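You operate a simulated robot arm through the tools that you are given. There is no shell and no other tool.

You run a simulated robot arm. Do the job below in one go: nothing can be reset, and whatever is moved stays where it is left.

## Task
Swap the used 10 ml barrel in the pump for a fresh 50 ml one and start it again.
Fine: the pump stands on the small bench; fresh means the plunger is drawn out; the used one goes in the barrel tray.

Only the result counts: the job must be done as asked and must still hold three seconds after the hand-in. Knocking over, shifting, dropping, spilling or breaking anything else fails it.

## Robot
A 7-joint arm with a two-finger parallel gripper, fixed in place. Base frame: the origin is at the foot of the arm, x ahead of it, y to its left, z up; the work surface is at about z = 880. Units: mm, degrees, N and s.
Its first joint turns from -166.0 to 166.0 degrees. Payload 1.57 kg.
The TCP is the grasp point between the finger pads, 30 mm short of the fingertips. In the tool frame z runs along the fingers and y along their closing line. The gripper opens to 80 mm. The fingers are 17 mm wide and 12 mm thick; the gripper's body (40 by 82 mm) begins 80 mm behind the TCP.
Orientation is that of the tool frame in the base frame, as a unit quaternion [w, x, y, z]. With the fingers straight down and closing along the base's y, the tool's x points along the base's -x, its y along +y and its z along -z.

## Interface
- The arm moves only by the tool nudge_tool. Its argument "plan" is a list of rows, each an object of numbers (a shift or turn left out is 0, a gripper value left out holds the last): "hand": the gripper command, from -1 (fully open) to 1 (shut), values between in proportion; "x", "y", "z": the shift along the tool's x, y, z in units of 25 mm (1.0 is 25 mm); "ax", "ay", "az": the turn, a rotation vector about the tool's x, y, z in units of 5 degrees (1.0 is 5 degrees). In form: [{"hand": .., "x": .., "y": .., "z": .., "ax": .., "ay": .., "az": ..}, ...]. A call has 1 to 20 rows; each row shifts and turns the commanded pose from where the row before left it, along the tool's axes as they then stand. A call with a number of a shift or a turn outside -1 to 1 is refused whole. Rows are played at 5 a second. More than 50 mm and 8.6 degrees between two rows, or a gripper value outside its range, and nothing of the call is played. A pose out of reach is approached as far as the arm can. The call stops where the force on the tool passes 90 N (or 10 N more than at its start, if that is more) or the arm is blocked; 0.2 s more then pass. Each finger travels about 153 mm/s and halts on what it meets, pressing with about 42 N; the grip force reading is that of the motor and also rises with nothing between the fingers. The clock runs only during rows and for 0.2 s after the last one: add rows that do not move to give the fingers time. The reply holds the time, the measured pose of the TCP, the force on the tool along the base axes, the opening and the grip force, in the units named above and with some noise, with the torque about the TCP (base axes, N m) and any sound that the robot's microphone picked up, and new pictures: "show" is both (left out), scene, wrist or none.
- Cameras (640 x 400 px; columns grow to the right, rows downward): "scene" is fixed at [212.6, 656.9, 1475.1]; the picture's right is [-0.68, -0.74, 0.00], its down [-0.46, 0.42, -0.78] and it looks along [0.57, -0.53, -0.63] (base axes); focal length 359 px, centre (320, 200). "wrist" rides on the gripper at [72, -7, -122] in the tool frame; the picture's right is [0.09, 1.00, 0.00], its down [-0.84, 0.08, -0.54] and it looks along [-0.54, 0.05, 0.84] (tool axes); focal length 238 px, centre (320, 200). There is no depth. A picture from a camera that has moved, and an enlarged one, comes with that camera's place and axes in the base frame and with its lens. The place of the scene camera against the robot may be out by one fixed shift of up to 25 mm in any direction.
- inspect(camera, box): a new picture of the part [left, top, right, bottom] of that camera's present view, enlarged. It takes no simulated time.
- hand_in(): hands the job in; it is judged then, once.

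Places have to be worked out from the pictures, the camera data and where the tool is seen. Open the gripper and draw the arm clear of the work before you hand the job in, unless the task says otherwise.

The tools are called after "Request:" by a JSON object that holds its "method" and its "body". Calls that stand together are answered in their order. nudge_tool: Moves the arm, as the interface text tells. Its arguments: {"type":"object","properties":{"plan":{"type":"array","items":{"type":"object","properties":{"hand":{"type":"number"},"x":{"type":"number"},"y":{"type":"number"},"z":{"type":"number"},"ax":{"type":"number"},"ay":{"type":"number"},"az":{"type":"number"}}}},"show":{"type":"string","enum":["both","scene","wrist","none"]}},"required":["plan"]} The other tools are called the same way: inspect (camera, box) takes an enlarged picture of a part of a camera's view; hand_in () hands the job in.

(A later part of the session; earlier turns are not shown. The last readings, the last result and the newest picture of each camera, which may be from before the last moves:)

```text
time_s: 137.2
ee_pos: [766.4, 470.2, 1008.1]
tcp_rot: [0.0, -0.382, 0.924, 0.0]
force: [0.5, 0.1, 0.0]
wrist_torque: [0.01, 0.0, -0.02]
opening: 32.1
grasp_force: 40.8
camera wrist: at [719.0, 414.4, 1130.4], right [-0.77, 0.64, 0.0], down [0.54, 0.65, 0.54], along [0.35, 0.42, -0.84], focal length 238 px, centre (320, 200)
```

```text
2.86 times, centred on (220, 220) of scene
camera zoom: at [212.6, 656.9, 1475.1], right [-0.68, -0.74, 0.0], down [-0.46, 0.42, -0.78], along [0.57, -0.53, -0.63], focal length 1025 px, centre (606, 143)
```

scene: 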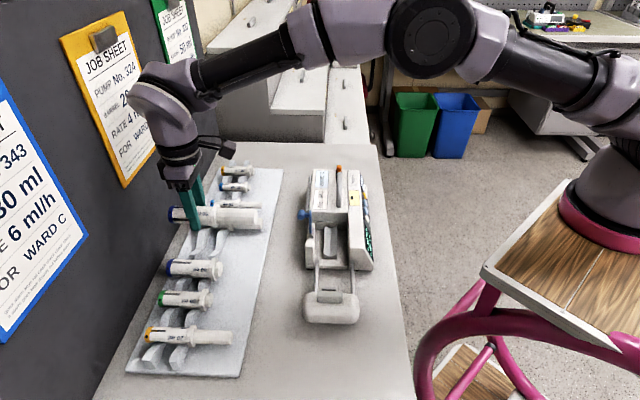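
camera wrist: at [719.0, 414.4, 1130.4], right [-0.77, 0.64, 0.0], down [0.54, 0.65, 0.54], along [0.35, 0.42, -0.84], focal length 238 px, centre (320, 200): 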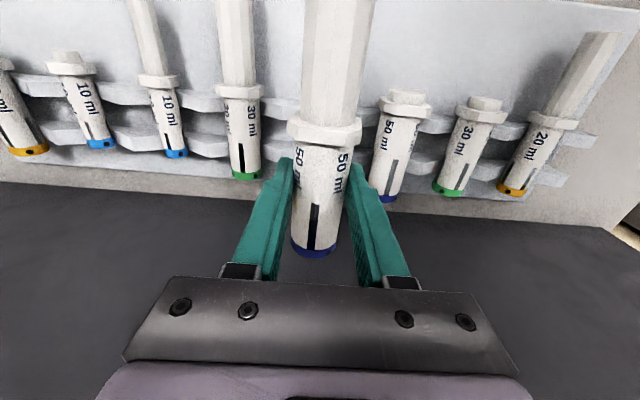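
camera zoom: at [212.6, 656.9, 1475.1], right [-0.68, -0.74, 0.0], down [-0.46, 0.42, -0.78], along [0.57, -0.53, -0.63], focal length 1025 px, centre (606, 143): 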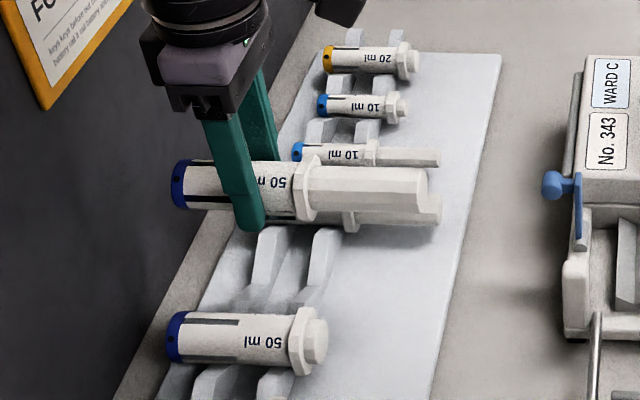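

The fresh 50 ml is held level, with the grip about 28 mm behind the flange. I raise it, carry it towards the pump and turn it −90°.

Request:
{"method": "nudge_tool", "body": {"plan": [{"z": -0.9}, {"z": -0.9}, {"z": -0.9}, {"x": 0.95}, {"x": 0.95}, {"x": 0.95}, {"x": 0.95}, {"x": 0.95}, {"x": 0.95}, {"x": 0.95}, {"x": 0.95}, {"x": 0.95}, {"x": 0.95}, {"x": 0.88}, {}], "show": "none"}}

Request:
{"method": "nudge_tool", "body": {"plan": [{"az": 1}, {"az": 1}, {"az": 1}, {"az": 1}, {"az": 1}, {"az": 1}, {"az": 1}, {"az": 1}, {"az": 1}, {"az": 1}, {"az": 1}, {"az": 1}, {"az": 1}, {"az": 1}, {"az": 1}, {"az": 1}, {"az": 1}, {"az": 1}, {}]}}

Request:
{"method": "inspect", "body": {"camera": "wrist", "box": [220, 0, 420, 240]}}

Request:
{"method": "inspect", "body": {"camera": "scene", "box": [270, 130, 390, 330]}}

```text
time_s: 140.4
ee_pos: [582.5, 285.5, 1075.3]
tcp_rot: [0.0, -0.383, 0.924, -0.001]
force: [0.4, 0.1, -0.8]
wrist_torque: [-0.01, 0.02, 0.01]
opening: 32.4
grasp_force: 40.8
```

```text
time_s: 144.4
ee_pos: [582.5, 285.1, 1075.6]
tcp_rot: [0.0, 0.383, 0.924, 0.0]
force: [-0.1, -0.3, -0.5]
wrist_torque: [0.02, 0.0, -0.02]
opening: 32.4
grasp_force: 40.2
camera wrist: at [526.6, 332.7, 1197.9], right [0.64, 0.77, 0.0], down [0.65, -0.54, 0.54], along [0.42, -0.35, -0.84], focal length 238 px, centre (320, 200)
```

scene: 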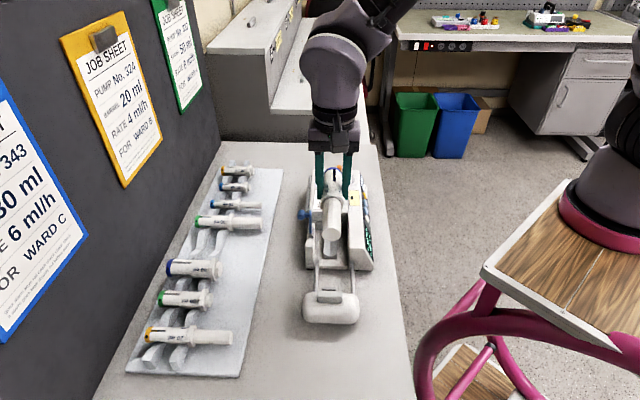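
wrist: 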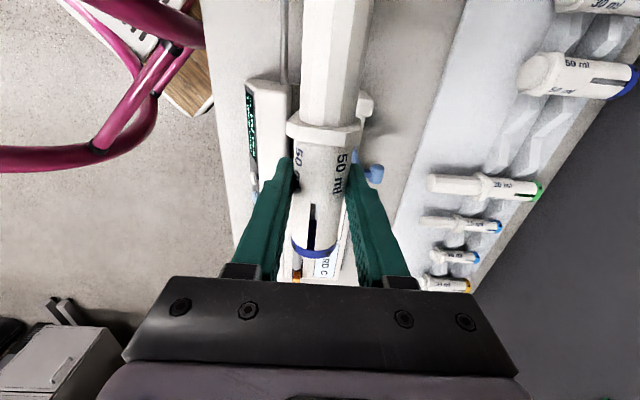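

```text
1.67 times, centred on (320, 120) of wrist
camera zoom: at [526.6, 332.7, 1197.9], right [0.64, 0.77, 0.0], down [0.65, -0.54, 0.54], along [0.42, -0.35, -0.84], focal length 397 px, centre (320, 333)
```

zoom: 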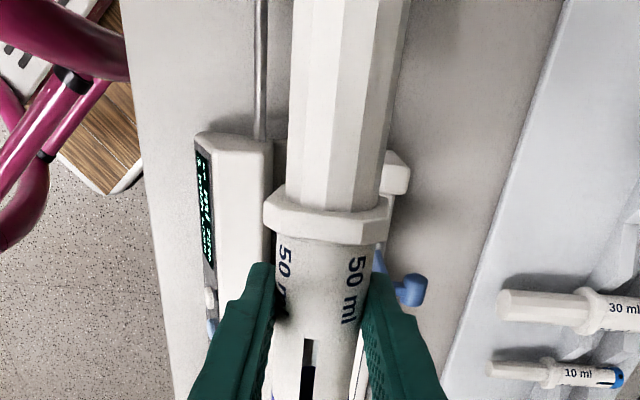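

```text
2.00 times, centred on (330, 230) of scene
camera zoom: at [212.6, 656.9, 1475.1], right [-0.68, -0.74, 0.0], down [-0.46, 0.42, -0.78], along [0.57, -0.53, -0.63], focal length 717 px, centre (300, 140)
```

zoom: 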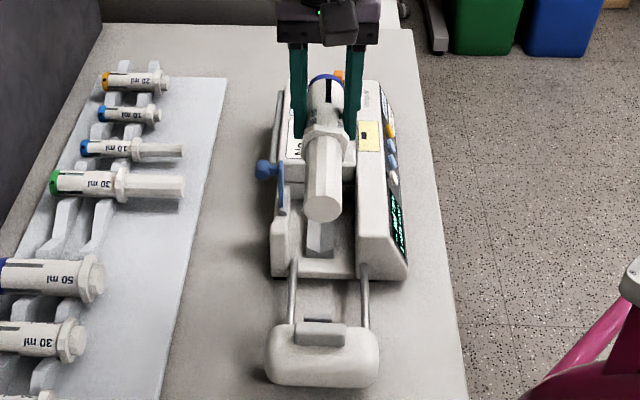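

Before lowering I want to see the empty cradle and its flange slot. I shift the held barrel 100 mm sideways and inspect the pump.

Request:
{"method": "nudge_tool", "body": {"plan": [{"y": 1}, {"y": 1}, {"y": 1}, {"y": 1}, {}]}}

Request:
{"method": "inspect", "body": {"camera": "scene", "box": [300, 210, 380, 280]}}

Request:
{"method": "inspect", "body": {"camera": "wrist", "box": [160, 60, 300, 200]}}

```text
time_s: 145.6
ee_pos: [653.0, 357.1, 1075.4]
tcp_rot: [-0.001, 0.383, 0.924, 0.0]
force: [-0.6, 1.0, -1.6]
wrist_torque: [0.02, 0.0, -0.03]
opening: 32.3
grasp_force: 40.1
camera wrist: at [596.3, 404.0, 1197.7], right [0.64, 0.77, 0.0], down [0.65, -0.54, 0.54], along [0.42, -0.35, -0.84], focal length 238 px, centre (320, 200)
```

scene: 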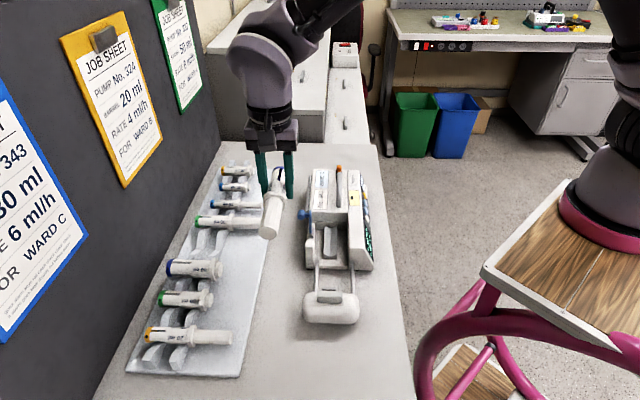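
wrist: 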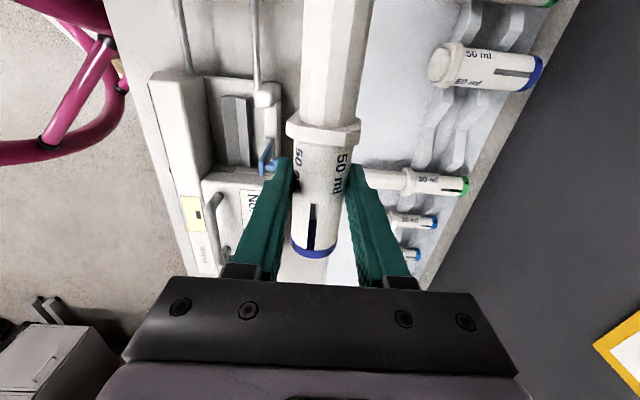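

```text
5.71 times, centred on (340, 245) of scene
camera zoom: at [212.6, 656.9, 1475.1], right [-0.68, -0.74, 0.0], down [-0.46, 0.42, -0.78], along [0.57, -0.53, -0.63], focal length 2049 px, centre (206, -57)
```

zoom: 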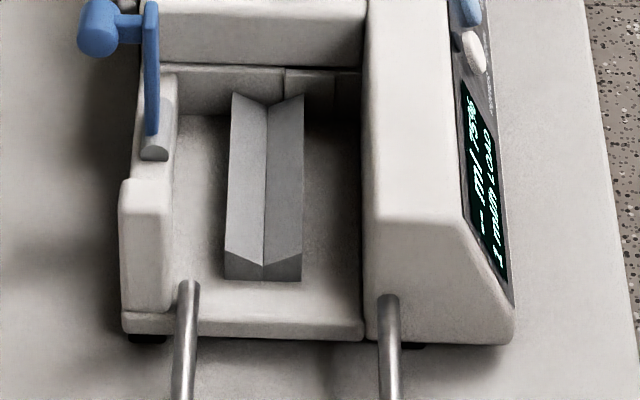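

```text
2.86 times, centred on (230, 130) of wrist
camera zoom: at [596.3, 404.0, 1197.7], right [0.64, 0.77, 0.0], down [0.65, -0.54, 0.54], along [0.42, -0.35, -0.84], focal length 681 px, centre (577, 400)
```

zoom: 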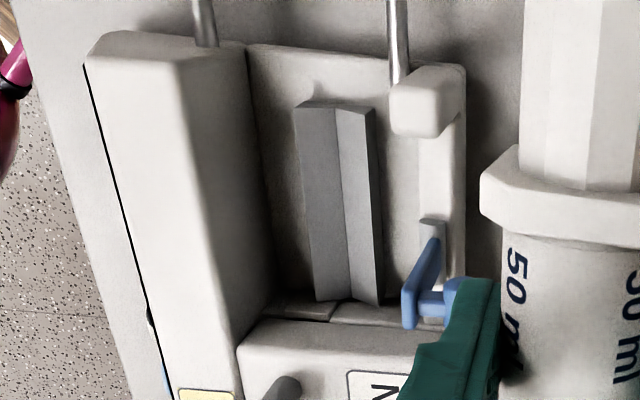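

The cradle is a plain V block, so the flange must sit just past its near end. I zoom in further to fix its ends precisely.

Request:
{"method": "inspect", "body": {"camera": "wrist", "box": [215, 85, 250, 105]}}

Request:
{"method": "inspect", "body": {"camera": "wrist", "box": [210, 155, 260, 185]}}

Request:
{"method": "inspect", "body": {"camera": "wrist", "box": [280, 110, 370, 260]}}

```text
16.00 times, centred on (232, 95) of wrist
camera zoom: at [596.3, 404.0, 1197.7], right [0.64, 0.77, 0.0], down [0.65, -0.54, 0.54], along [0.42, -0.35, -0.84], focal length 3814 px, centre (1720, 1880)
```

zoom: 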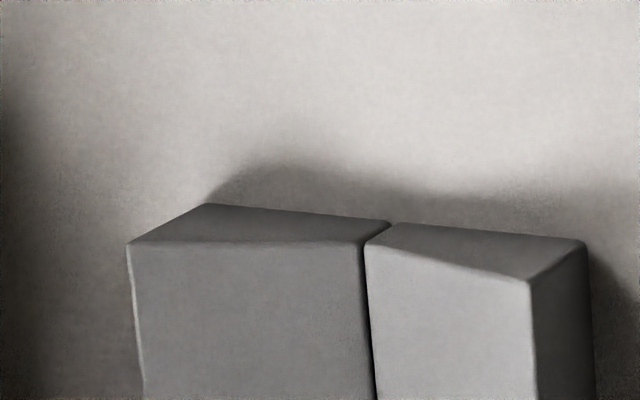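

```text
12.80 times, centred on (235, 170) of wrist
camera zoom: at [596.3, 404.0, 1197.7], right [0.64, 0.77, 0.0], down [0.65, -0.54, 0.54], along [0.42, -0.35, -0.84], focal length 3051 px, centre (1408, 584)
```

zoom: 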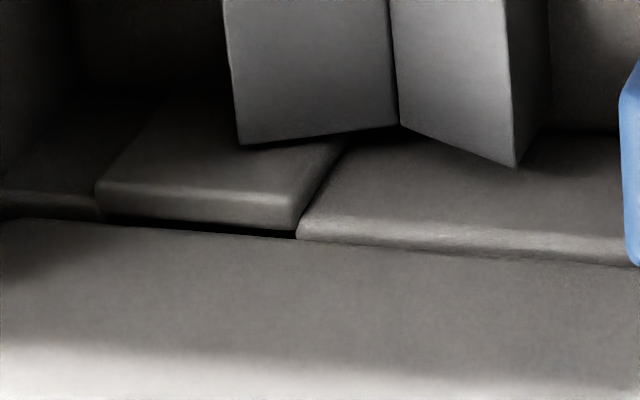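

```text
2.67 times, centred on (325, 185) of wrist
camera zoom: at [596.3, 404.0, 1197.7], right [0.64, 0.77, 0.0], down [0.65, -0.54, 0.54], along [0.42, -0.35, -0.84], focal length 636 px, centre (307, 240)
```

zoom: 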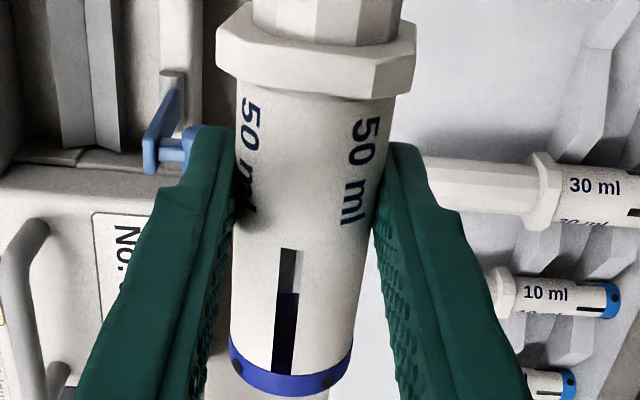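

The cradle runs a −278.4…−195.6, centred at b≈614.8, with its V top at z≈913. The barrel body is about 86 mm, so I aim for TCP a≈−223, which puts the flange about 1 mm past the cradle end. I move there and lower part-way.

Request:
{"method": "nudge_tool", "body": {"plan": [{"y": -0.994, "x": -0.138}, {"y": -0.994, "x": -0.138}, {"y": -0.994, "x": -0.138}, {"y": -0.994, "x": -0.138}, {"z": 0.9}, {"z": 0.9}, {"z": 0.9}, {"z": 0.8}, {}]}}

Request:
{"method": "inspect", "body": {"camera": "scene", "box": [300, 190, 380, 270]}}

Request:
{"method": "inspect", "body": {"camera": "wrist", "box": [220, 40, 420, 260]}}

```text
time_s: 147.6
ee_pos: [591.9, 276.8, 989.7]
tcp_rot: [0.0, 0.383, 0.924, 0.0]
force: [0.9, -0.2, -0.8]
wrist_torque: [0.01, -0.02, 0.0]
opening: 32.3
grasp_force: 40.6
camera wrist: at [535.8, 323.3, 1111.5], right [0.64, 0.77, 0.0], down [0.65, -0.54, 0.54], along [0.42, -0.35, -0.84], focal length 238 px, centre (320, 200)
```

scene: 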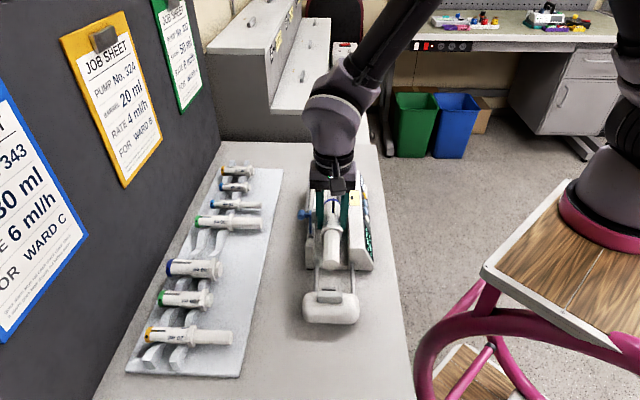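
wrist: 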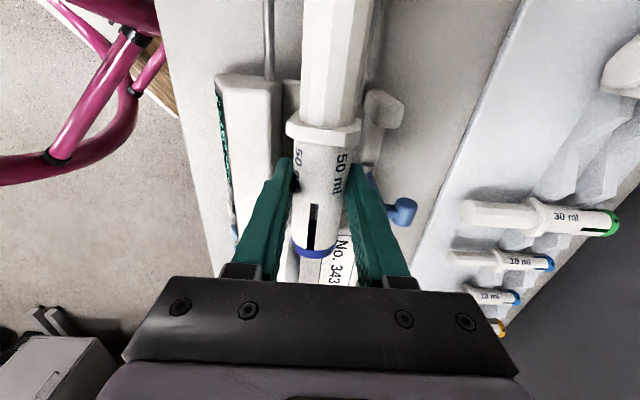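

```text
5.00 times, centred on (340, 230) of scene
camera zoom: at [212.6, 656.9, 1475.1], right [-0.68, -0.74, 0.0], down [-0.46, 0.42, -0.78], along [0.57, -0.53, -0.63], focal length 1793 px, centre (220, 50)
```

zoom: 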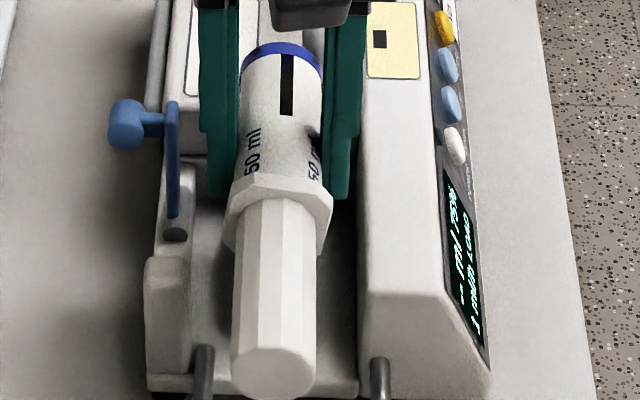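

```text
1.82 times, centred on (320, 150) of wrist
camera zoom: at [535.8, 323.3, 1111.5], right [0.64, 0.77, 0.0], down [0.65, -0.54, 0.54], along [0.42, -0.35, -0.84], focal length 433 px, centre (320, 291)
```

zoom: 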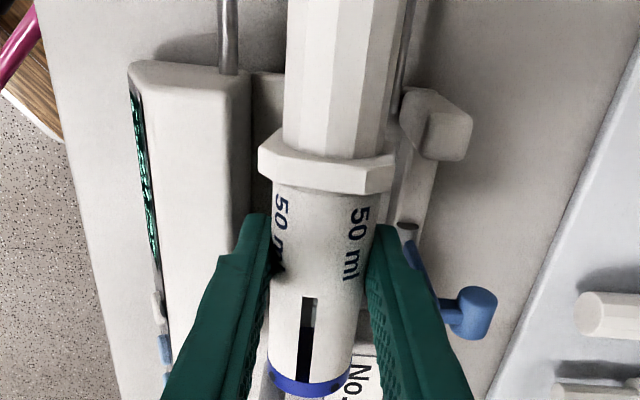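

Aligned at a=−222.8, b=614.3. I lower to z≈950 and check.

Request:
{"method": "nudge_tool", "body": {"plan": [{"z": 0.6}, {"z": 0.6}, {"z": 0.4}, {}]}}

Request:
{"method": "inspect", "body": {"camera": "scene", "box": [295, 200, 385, 310]}}

Request:
{"method": "inspect", "body": {"camera": "wrist", "box": [220, 0, 420, 260]}}

```text
time_s: 148.6
ee_pos: [595.3, 275.6, 950.0]
tcp_rot: [0.001, 0.383, 0.924, 0.002]
force: [1.9, 2.5, 14.7]
wrist_torque: [-0.58, -0.57, 0.19]
opening: 32.3
grasp_force: 40.3
camera wrist: at [537.7, 321.9, 1072.1], right [0.64, 0.77, 0.0], down [0.65, -0.54, 0.54], along [0.42, -0.34, -0.84], focal length 238 px, centre (320, 200)
```

scene: 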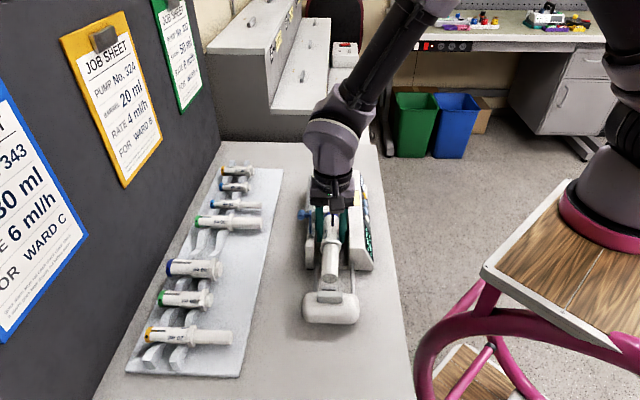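
wrist: 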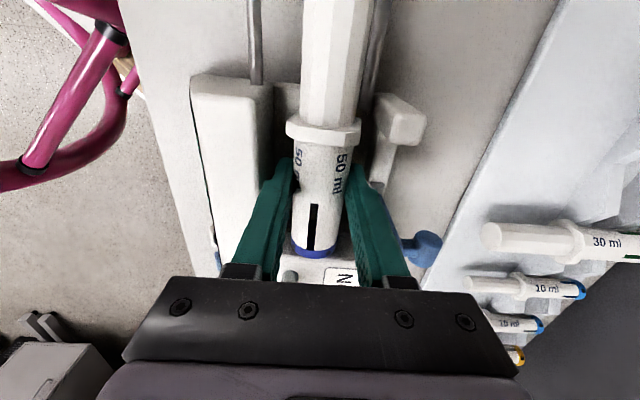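

```text
3.64 times, centred on (340, 255) of scene
camera zoom: at [212.6, 656.9, 1475.1], right [-0.68, -0.74, 0.0], down [-0.46, 0.42, -0.78], along [0.57, -0.53, -0.63], focal length 1304 px, centre (247, 0)
```

zoom: 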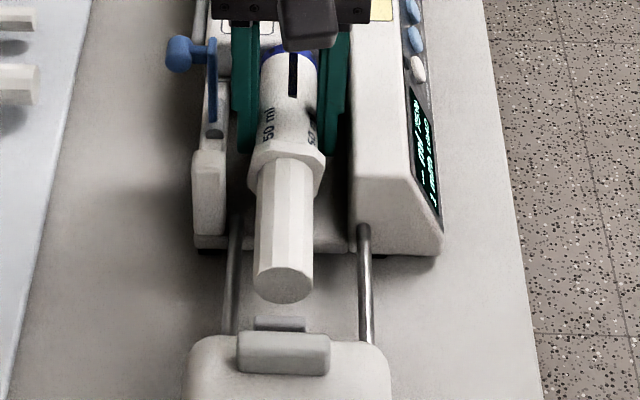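

```text
1.54 times, centred on (320, 130) of wrist
camera zoom: at [537.7, 321.9, 1072.1], right [0.64, 0.77, 0.0], down [0.65, -0.54, 0.54], along [0.42, -0.34, -0.84], focal length 367 px, centre (320, 308)
```

zoom: 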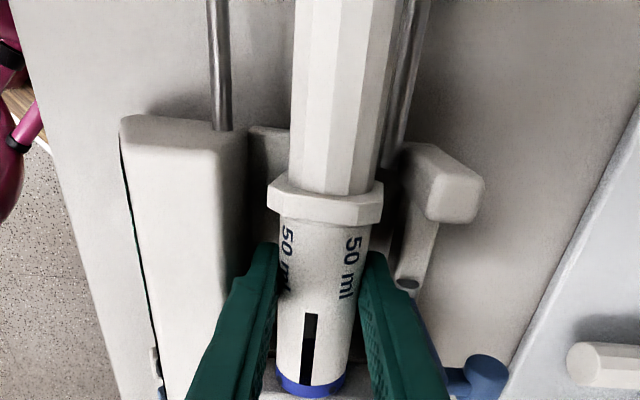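

Contact came early (15 N at z=950). The torque puts it about 55 mm towards the cap end, so the cap is catching a ledge in front of the motor box. I raise, shift 4 mm towards the carriage, and try again.

Request:
{"method": "nudge_tool", "body": {"plan": [{"z": -0.5}, {"z": -0.3}, {}], "show": "none"}}

```text
time_s: 149.4
ee_pos: [592.3, 275.5, 967.7]
tcp_rot: [0.0, 0.383, 0.924, 0.0]
force: [-0.7, 0.7, -0.2]
wrist_torque: [0.01, -0.01, -0.02]
opening: 32.3
grasp_force: 40.7
```

Request:
{"method": "inspect", "body": {"camera": "wrist", "box": [280, 110, 370, 260]}}

Request:
{"method": "inspect", "body": {"camera": "scene", "box": [300, 190, 380, 300]}}

```text
2.67 times, centred on (325, 185) of wrist
camera zoom: at [535.9, 321.5, 1090.5], right [0.64, 0.77, 0.0], down [0.65, -0.54, 0.54], along [0.42, -0.35, -0.84], focal length 636 px, centre (307, 240)
```

zoom: 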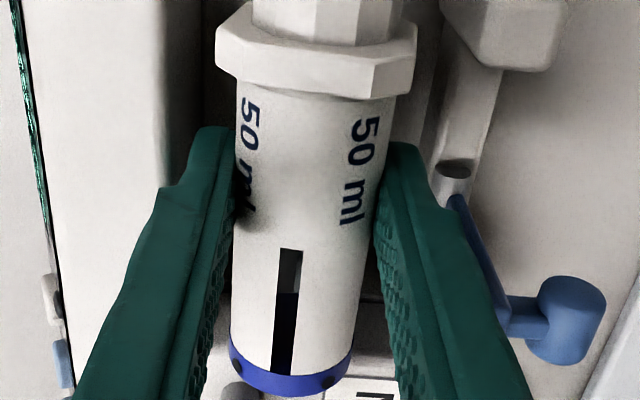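

```text
3.64 times, centred on (340, 245) of scene
camera zoom: at [212.6, 656.9, 1475.1], right [-0.68, -0.74, 0.0], down [-0.46, 0.42, -0.78], along [0.57, -0.53, -0.63], focal length 1304 px, centre (247, 36)
```

zoom: 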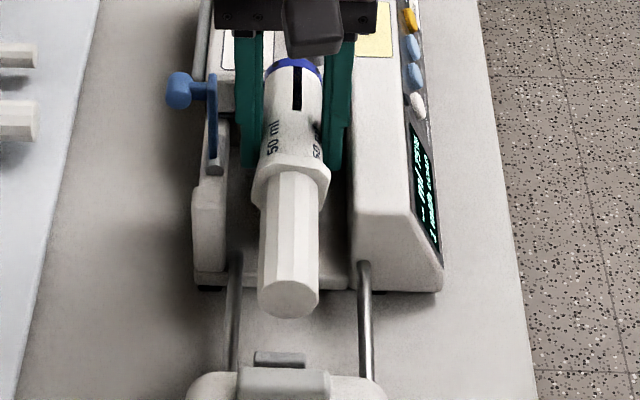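

Request:
{"method": "nudge_tool", "body": {"plan": [{"x": 0.2}, {"z": 0.4}, {"z": 0.3}, {}], "show": "none"}}

Request:
{"method": "nudge_tool", "body": {"plan": [{"z": 0.12}, {}], "show": "none"}}

```text
time_s: 150.4
ee_pos: [589.5, 280.9, 951.8]
tcp_rot: [0.001, 0.383, 0.924, 0.0]
force: [0.0, 0.4, -0.6]
wrist_torque: [-0.02, 0.0, 0.02]
opening: 32.1
grasp_force: 40.5
```

```text
time_s: 151.0
ee_pos: [588.9, 278.5, 947.0]
tcp_rot: [0.001, 0.382, 0.924, 0.0]
force: [0.8, -0.2, -1.1]
wrist_torque: [-0.02, 0.0, -0.02]
opening: 32.2
grasp_force: 40.6
```

No contact at z=947 now. I continue down in small steps.

Request:
{"method": "nudge_tool", "body": {"plan": [{"z": 0.1}, {}], "show": "none"}}

Request:
{"method": "nudge_tool", "body": {"plan": [{"z": 0.1}, {}], "show": "none"}}

Request:
{"method": "nudge_tool", "body": {"plan": [{"z": 0.08}, {}], "show": "none"}}

```text
time_s: 151.6
ee_pos: [589.5, 279.8, 945.7]
tcp_rot: [0.0, 0.383, 0.924, 0.0]
force: [0.6, -0.4, -1.4]
wrist_torque: [-0.02, -0.01, 0.0]
opening: 32.0
grasp_force: 40.3
```

```text
time_s: 152.2
ee_pos: [588.7, 278.9, 942.3]
tcp_rot: [-0.001, 0.383, 0.924, 0.0]
force: [-1.3, 0.4, -0.1]
wrist_torque: [-0.04, 0.0, 0.0]
opening: 32.2
grasp_force: 40.3
```

```text
time_s: 152.8
ee_pos: [590.7, 279.7, 940.6]
tcp_rot: [0.0, 0.383, 0.924, 0.0]
force: [0.3, -0.1, 0.5]
wrist_torque: [-0.02, 0.02, 0.03]
opening: 32.2
grasp_force: 40.8
```

Request:
{"method": "nudge_tool", "body": {"plan": [{"z": 0.08}, {}], "show": "none"}}

Request:
{"method": "nudge_tool", "body": {"plan": [{"z": 0.08}, {}]}}

Request:
{"method": "inspect", "body": {"camera": "scene", "box": [300, 200, 380, 310]}}

Request:
{"method": "inspect", "body": {"camera": "wrist", "box": [220, 40, 420, 260]}}

```text
time_s: 153.4
ee_pos: [589.1, 280.4, 937.3]
tcp_rot: [-0.001, 0.383, 0.924, 0.0]
force: [0.0, 0.4, 0.0]
wrist_torque: [0.02, 0.02, 0.02]
opening: 32.1
grasp_force: 40.4
```

```text
time_s: 154.0
ee_pos: [589.6, 282.1, 936.9]
tcp_rot: [0.001, 0.384, 0.924, 0.002]
force: [3.4, 3.2, 17.8]
wrist_torque: [0.02, -0.01, -0.17]
opening: 32.3
grasp_force: 40.5
camera wrist: at [533.0, 327.0, 1059.8], right [0.64, 0.77, 0.0], down [0.65, -0.54, 0.54], along [0.42, -0.34, -0.84], focal length 238 px, centre (320, 200)
```

scene: 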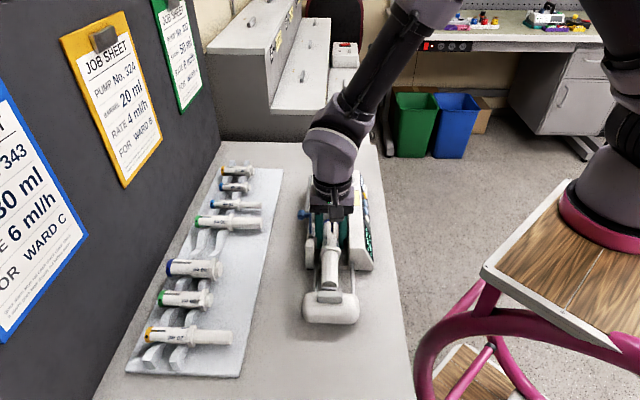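
wrist: 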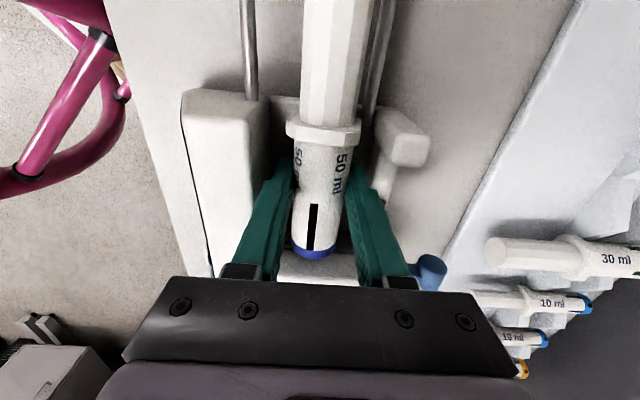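

```text
3.64 times, centred on (340, 255) of scene
camera zoom: at [212.6, 656.9, 1475.1], right [-0.68, -0.74, 0.0], down [-0.46, 0.42, -0.78], along [0.57, -0.53, -0.63], focal length 1304 px, centre (247, 0)
```

zoom: 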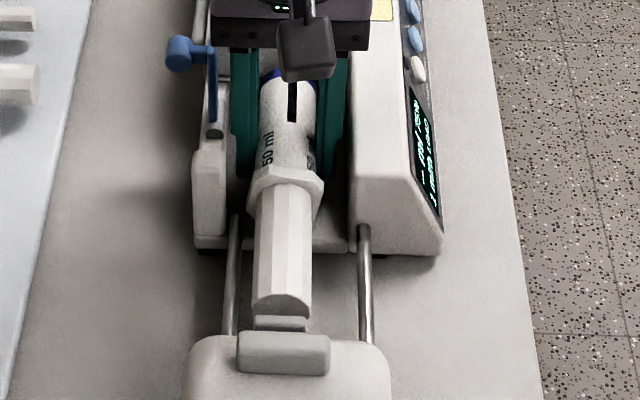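

```text
1.82 times, centred on (320, 150) of wrist
camera zoom: at [533.0, 327.0, 1059.8], right [0.64, 0.77, 0.0], down [0.65, -0.54, 0.54], along [0.42, -0.34, -0.84], focal length 433 px, centre (320, 291)
```

zoom: 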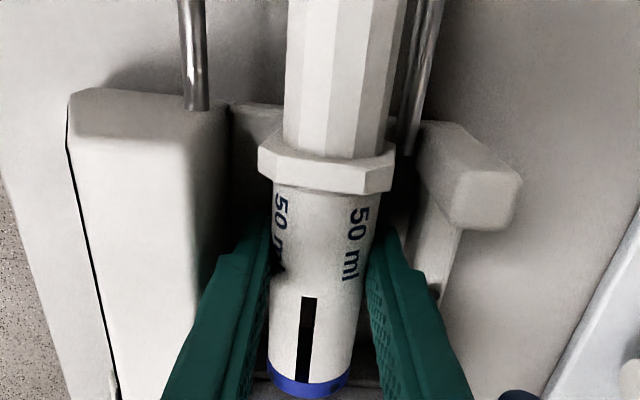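

The barrel has settled: 18 N up, no torque, at the expected height for the V. I ease the pressure and slide it gently towards the box to see how far it goes.

Request:
{"method": "nudge_tool", "body": {"plan": [{"z": -0.05}, {"x": -0.06}, {}], "show": "none"}}

Request:
{"method": "nudge_tool", "body": {"plan": [{"x": -0.06}, {}], "show": "none"}}

Request:
{"method": "nudge_tool", "body": {"plan": [{"x": -0.06}, {}], "show": "none"}}

```text
time_s: 154.8
ee_pos: [590.4, 280.1, 938.2]
tcp_rot: [0.001, 0.382, 0.924, 0.001]
force: [2.8, 11.4, 15.7]
wrist_torque: [0.01, -0.14, 0.1]
opening: 32.3
grasp_force: 40.9
```

```text
time_s: 155.4
ee_pos: [591.3, 277.3, 938.4]
tcp_rot: [0.0, 0.383, 0.924, 0.001]
force: [2.9, 11.7, 16.6]
wrist_torque: [0.05, -0.1, 0.1]
opening: 32.3
grasp_force: 40.9
```

```text
time_s: 156.0
ee_pos: [592.4, 275.8, 938.9]
tcp_rot: [0.0, 0.382, 0.924, 0.0]
force: [3.6, 11.0, 18.2]
wrist_torque: [0.01, -0.12, 0.07]
opening: 32.4
grasp_force: 40.8
```

Request:
{"method": "nudge_tool", "body": {"plan": [{"y": 0.06, "z": -0.05}, {}, {}]}}

Request:
{"method": "inspect", "body": {"camera": "scene", "box": [300, 200, 380, 310]}}

Request:
{"method": "inspect", "body": {"camera": "wrist", "box": [220, 40, 420, 260]}}

```text
time_s: 156.8
ee_pos: [592.4, 275.5, 939.9]
tcp_rot: [0.0, 0.383, 0.924, 0.0]
force: [0.1, -0.1, -1.0]
wrist_torque: [0.02, -0.03, -0.01]
opening: 32.1
grasp_force: 40.8
camera wrist: at [536.1, 322.9, 1060.7], right [0.64, 0.77, 0.0], down [0.65, -0.54, 0.54], along [0.42, -0.35, -0.84], focal length 238 px, centre (320, 200)
```

scene: 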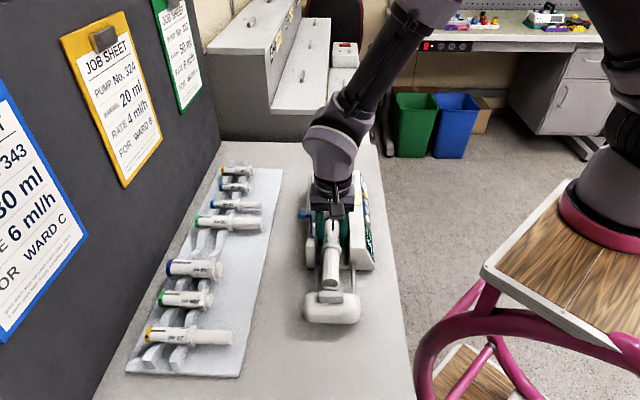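
wrist: 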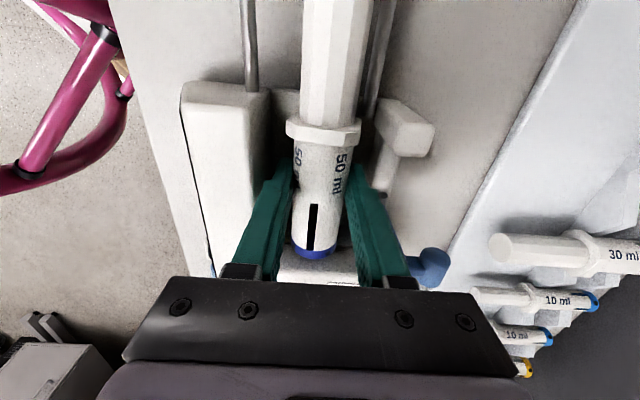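

```text
3.64 times, centred on (340, 255) of scene
camera zoom: at [212.6, 656.9, 1475.1], right [-0.68, -0.74, 0.0], down [-0.46, 0.42, -0.78], along [0.57, -0.53, -0.63], focal length 1304 px, centre (247, 0)
```

zoom: 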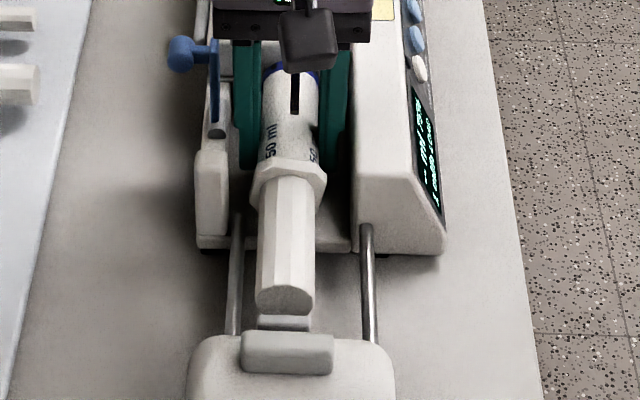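

```text
1.82 times, centred on (320, 150) of wrist
camera zoom: at [536.1, 322.9, 1060.7], right [0.64, 0.77, 0.0], down [0.65, -0.54, 0.54], along [0.42, -0.35, -0.84], focal length 433 px, centre (320, 291)
```

zoom: 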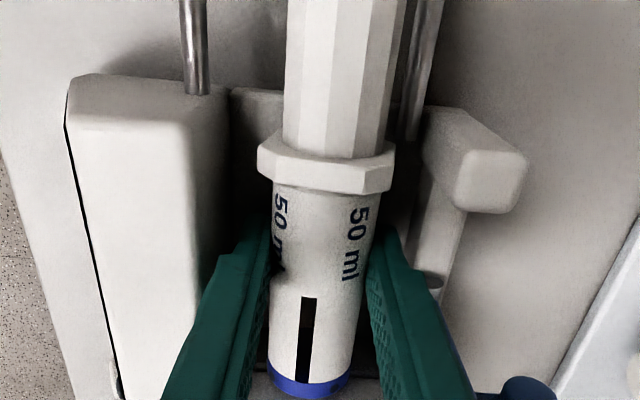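

The barrel slid freely to a≈−223.3, so the flange is now flush with the cradle end. I settle it 1 mm, release with a small opening, and rise straight up.

Request:
{"method": "nudge_tool", "body": {"plan": [{"z": 0.04}, {}, {"hand": 0.1}, {}, {}], "show": "wrist"}}

Request:
{"method": "inspect", "body": {"camera": "wrist", "box": [220, 40, 420, 260]}}

```text
time_s: 158.0
ee_pos: [594.4, 277.4, 938.3]
tcp_rot: [0.0, 0.382, 0.924, -0.001]
force: [0.0, 0.1, -1.1]
wrist_torque: [0.01, -0.04, -0.02]
opening: 36.0
grasp_force: 0.0
camera wrist: at [536.8, 323.6, 1059.9], right [0.64, 0.77, 0.0], down [0.65, -0.54, 0.54], along [0.42, -0.35, -0.84], focal length 238 px, centre (320, 200)
```

wrist: 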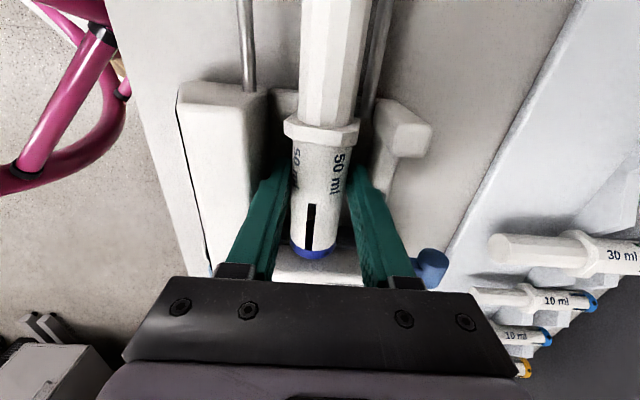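

```text
1.82 times, centred on (320, 150) of wrist
camera zoom: at [536.8, 323.6, 1059.9], right [0.64, 0.77, 0.0], down [0.65, -0.54, 0.54], along [0.42, -0.35, -0.84], focal length 433 px, centre (320, 291)
```

zoom: 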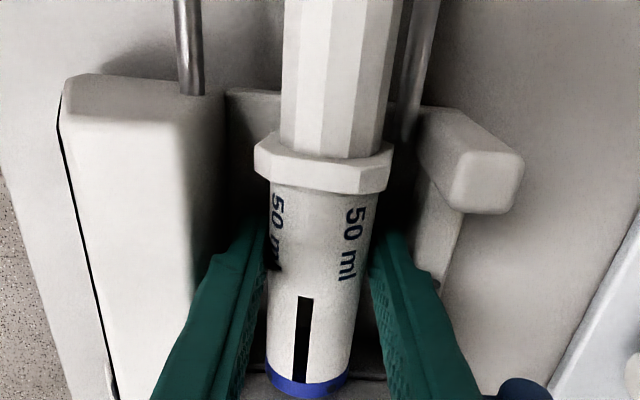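

Request:
{"method": "nudge_tool", "body": {"plan": [{"z": -0.4}, {"z": -0.8}, {"z": -0.9}, {"z": -0.9}, {"z": -0.9}, {"hand": -0.5, "z": -0.9}, {"x": 1}, {"x": 1}, {}]}}

Request:
{"method": "inspect", "body": {"camera": "wrist", "box": [220, 60, 420, 220]}}

Request:
{"method": "inspect", "body": {"camera": "scene", "box": [290, 190, 390, 320]}}

```text
time_s: 160.0
ee_pos: [559.7, 312.8, 1056.8]
tcp_rot: [0.0, 0.383, 0.924, -0.001]
force: [0.4, 1.4, -0.2]
wrist_torque: [-0.03, 0.02, 0.05]
opening: 60.0
grasp_force: 0.0
camera wrist: at [502.9, 359.3, 1179.3], right [0.64, 0.77, 0.0], down [0.65, -0.54, 0.54], along [0.42, -0.35, -0.84], focal length 238 px, centre (320, 200)
```

scene: 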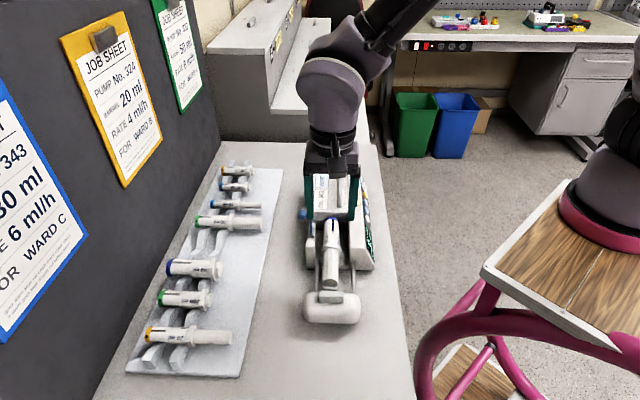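
wrist: 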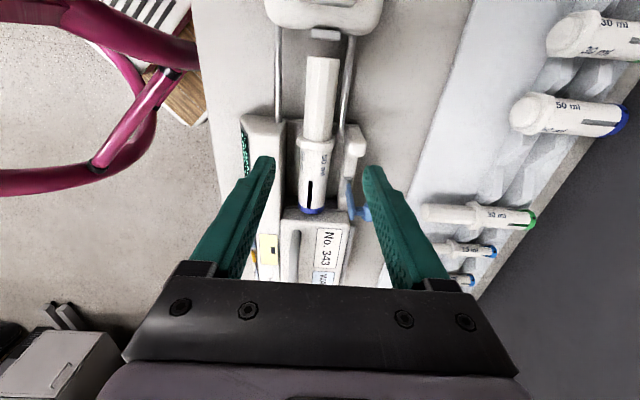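

```text
2.50 times, centred on (320, 140) of wrist
camera zoom: at [502.9, 359.3, 1179.3], right [0.64, 0.77, 0.0], down [0.65, -0.54, 0.54], along [0.42, -0.35, -0.84], focal length 596 px, centre (320, 350)
```

zoom: 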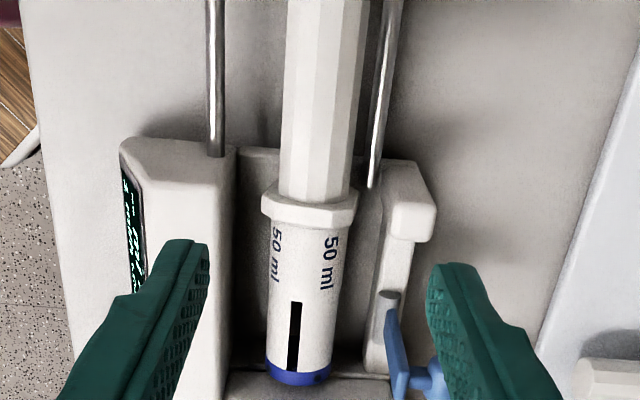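

```text
3.08 times, centred on (340, 255) of scene
camera zoom: at [212.6, 656.9, 1475.1], right [-0.68, -0.74, 0.0], down [-0.46, 0.42, -0.78], along [0.57, -0.53, -0.63], focal length 1104 px, centre (258, 31)
```

zoom: 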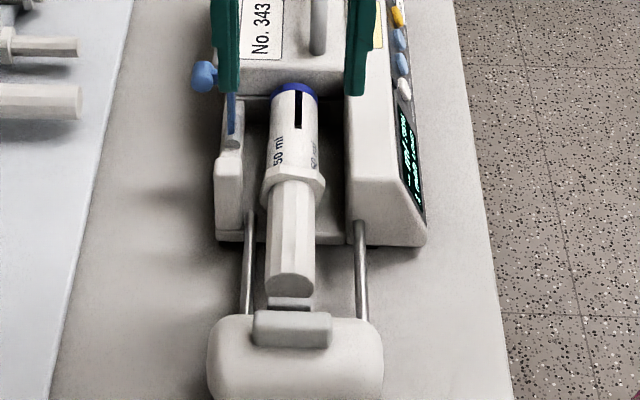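

The fresh 50 ml sits in the cradle, flange against its end. Next I close the clamp: I turn back, close the fingers and go to the tray side of the upright clamp arm to push it over.

Request:
{"method": "nudge_tool", "body": {"plan": [{"az": -1, "hand": 1}, {"az": -1}, {"az": -1}, {"az": -1}, {"az": -1}, {"az": -1}, {"az": -1}, {"az": -1}, {"az": -1}, {"az": -1}, {"az": -1}, {"az": -1}, {"az": -1}, {"az": -1}, {"az": -1}, {"az": -1}, {"az": -1}, {"az": -1}, {}], "show": "none"}}

Request:
{"method": "nudge_tool", "body": {"plan": [{"x": -0.9, "y": -0.72}, {"x": -0.9, "y": -0.72}, {"x": -0.9, "y": -0.72}, {"x": -0.9, "y": -0.72}, {}]}}

Request:
{"method": "inspect", "body": {"camera": "wrist", "box": [220, 20, 420, 200]}}

Request:
{"method": "inspect", "body": {"camera": "scene", "box": [290, 190, 370, 260]}}

```text
time_s: 164.0
ee_pos: [559.1, 311.5, 1058.0]
tcp_rot: [0.0, -0.382, 0.924, 0.0]
force: [-0.2, 0.7, -0.7]
wrist_torque: [-0.01, -0.01, 0.04]
opening: 0.1
grasp_force: 20.8
```

```text
time_s: 165.2
ee_pos: [673.8, 324.6, 1058.0]
tcp_rot: [0.0, -0.382, 0.924, -0.001]
force: [0.0, -0.2, 0.2]
wrist_torque: [0.01, 0.03, -0.04]
opening: 0.0
grasp_force: 21.3
camera wrist: at [626.0, 270.1, 1179.8], right [-0.77, 0.64, 0.0], down [0.54, 0.65, 0.54], along [0.35, 0.42, -0.84], focal length 238 px, centre (320, 200)
```

scene: 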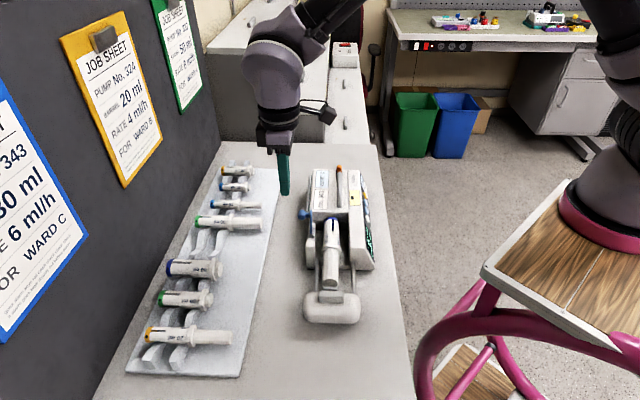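
wrist: 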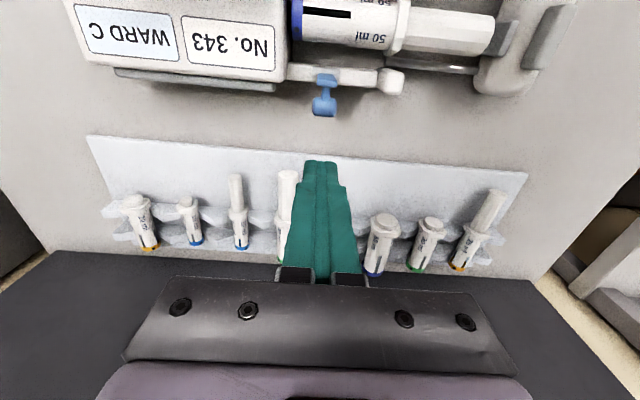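

```text
2.22 times, centred on (320, 110) of wrist
camera zoom: at [626.0, 270.1, 1179.8], right [-0.77, 0.64, 0.0], down [0.54, 0.65, 0.54], along [0.35, 0.42, -0.84], focal length 530 px, centre (320, 400)
```

zoom: 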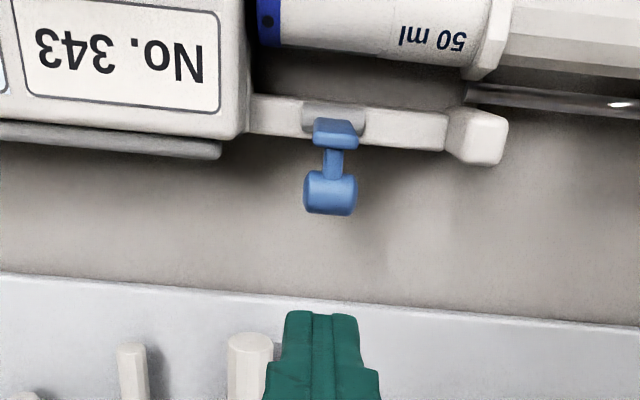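

```text
5.71 times, centred on (330, 225) of scene
camera zoom: at [212.6, 656.9, 1475.1], right [-0.68, -0.74, 0.0], down [-0.46, 0.42, -0.78], along [0.57, -0.53, -0.63], focal length 2049 px, centre (263, 57)
```

zoom: 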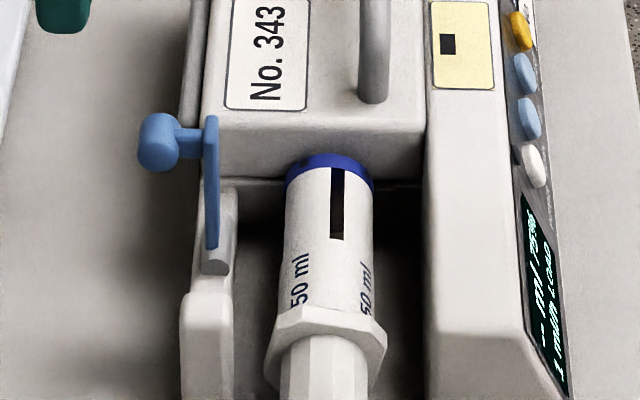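

The arm is upright at b≈654 with its knob at b≈675, z≈975. With closed fingers on the tray side I descend and push gently towards the pump.

Request:
{"method": "nudge_tool", "body": {"plan": [{"z": 0.84}, {"z": 0.84}, {"z": 0.84}, {}, {"x": 0.3}, {"x": 0.3}, {"x": 0.3}, {"x": 0.3}, {}]}}

Request:
{"method": "inspect", "body": {"camera": "scene", "box": [290, 180, 370, 260]}}

```text
time_s: 167.2
ee_pos: [651.0, 305.6, 995.6]
tcp_rot: [0.0, -0.383, 0.924, -0.001]
force: [-0.2, 1.3, 0.0]
wrist_torque: [0.02, 0.0, -0.02]
opening: 0.0
grasp_force: 21.5
camera wrist: at [604.9, 249.9, 1117.2], right [-0.77, 0.64, 0.0], down [0.54, 0.65, 0.54], along [0.35, 0.42, -0.84], focal length 238 px, centre (320, 200)
```

scene: 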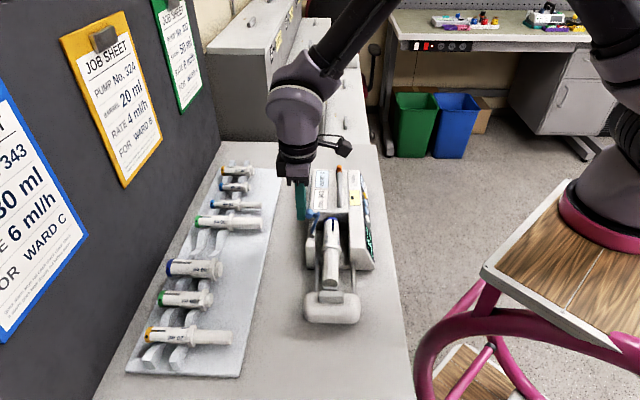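
wrist: 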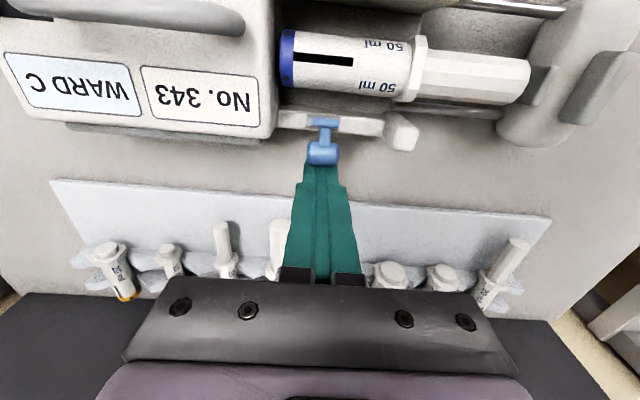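

```text
5.00 times, centred on (330, 220) of scene
camera zoom: at [212.6, 656.9, 1475.1], right [-0.68, -0.74, 0.0], down [-0.46, 0.42, -0.78], along [0.57, -0.53, -0.63], focal length 1793 px, centre (270, 100)
```

zoom: 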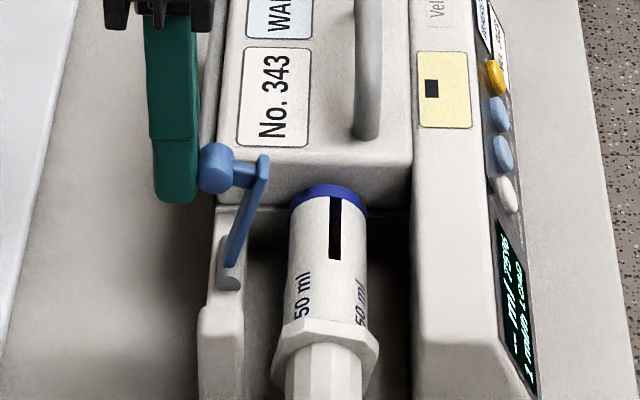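

The arm is tipping over and the pump stays still. I keep pushing in small steps.

Request:
{"method": "nudge_tool", "body": {"plan": [{"x": 0.3}, {"x": 0.3}, {"x": 0.3}, {}]}}

Request:
{"method": "inspect", "body": {"camera": "scene", "box": [290, 180, 370, 260]}}

```text
time_s: 168.2
ee_pos: [636.5, 288.0, 994.4]
tcp_rot: [0.0, -0.382, 0.924, 0.0]
force: [-0.2, -0.8, 0.4]
wrist_torque: [-0.02, -0.04, -0.05]
opening: 0.0
grasp_force: 21.2
camera wrist: at [589.2, 233.1, 1117.1], right [-0.77, 0.64, 0.0], down [0.54, 0.65, 0.54], along [0.35, 0.42, -0.84], focal length 238 px, centre (320, 200)
```

scene: 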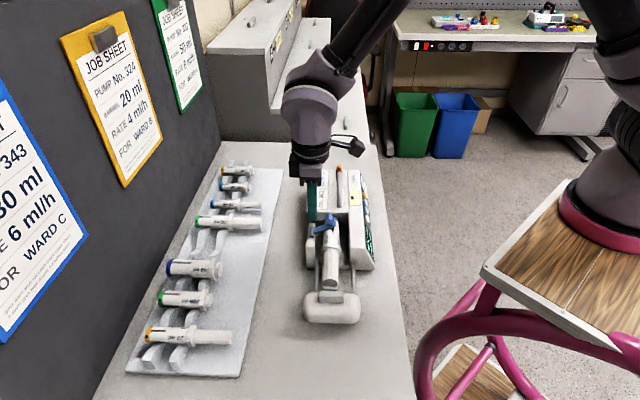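
wrist: 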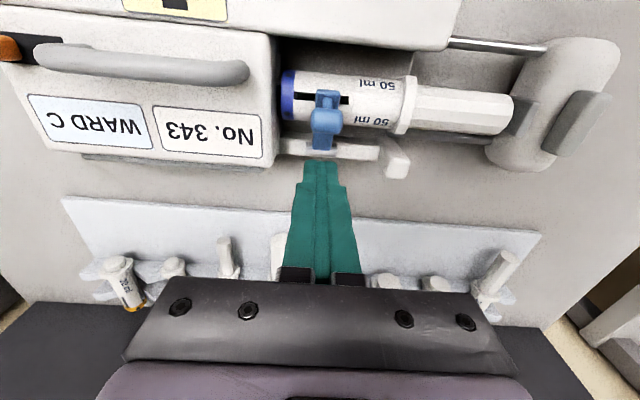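

```text
5.00 times, centred on (330, 220) of scene
camera zoom: at [212.6, 656.9, 1475.1], right [-0.68, -0.74, 0.0], down [-0.46, 0.42, -0.78], along [0.57, -0.53, -0.63], focal length 1793 px, centre (270, 100)
```

zoom: 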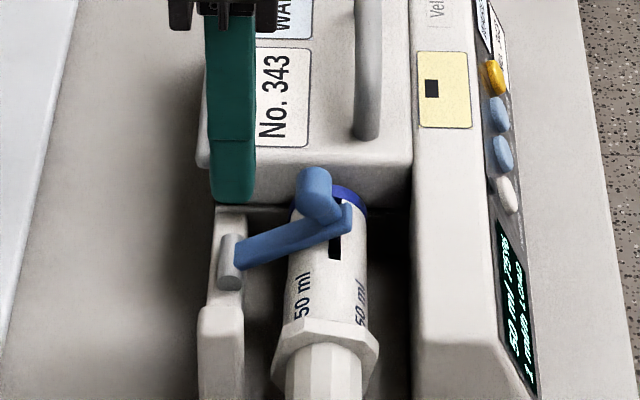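

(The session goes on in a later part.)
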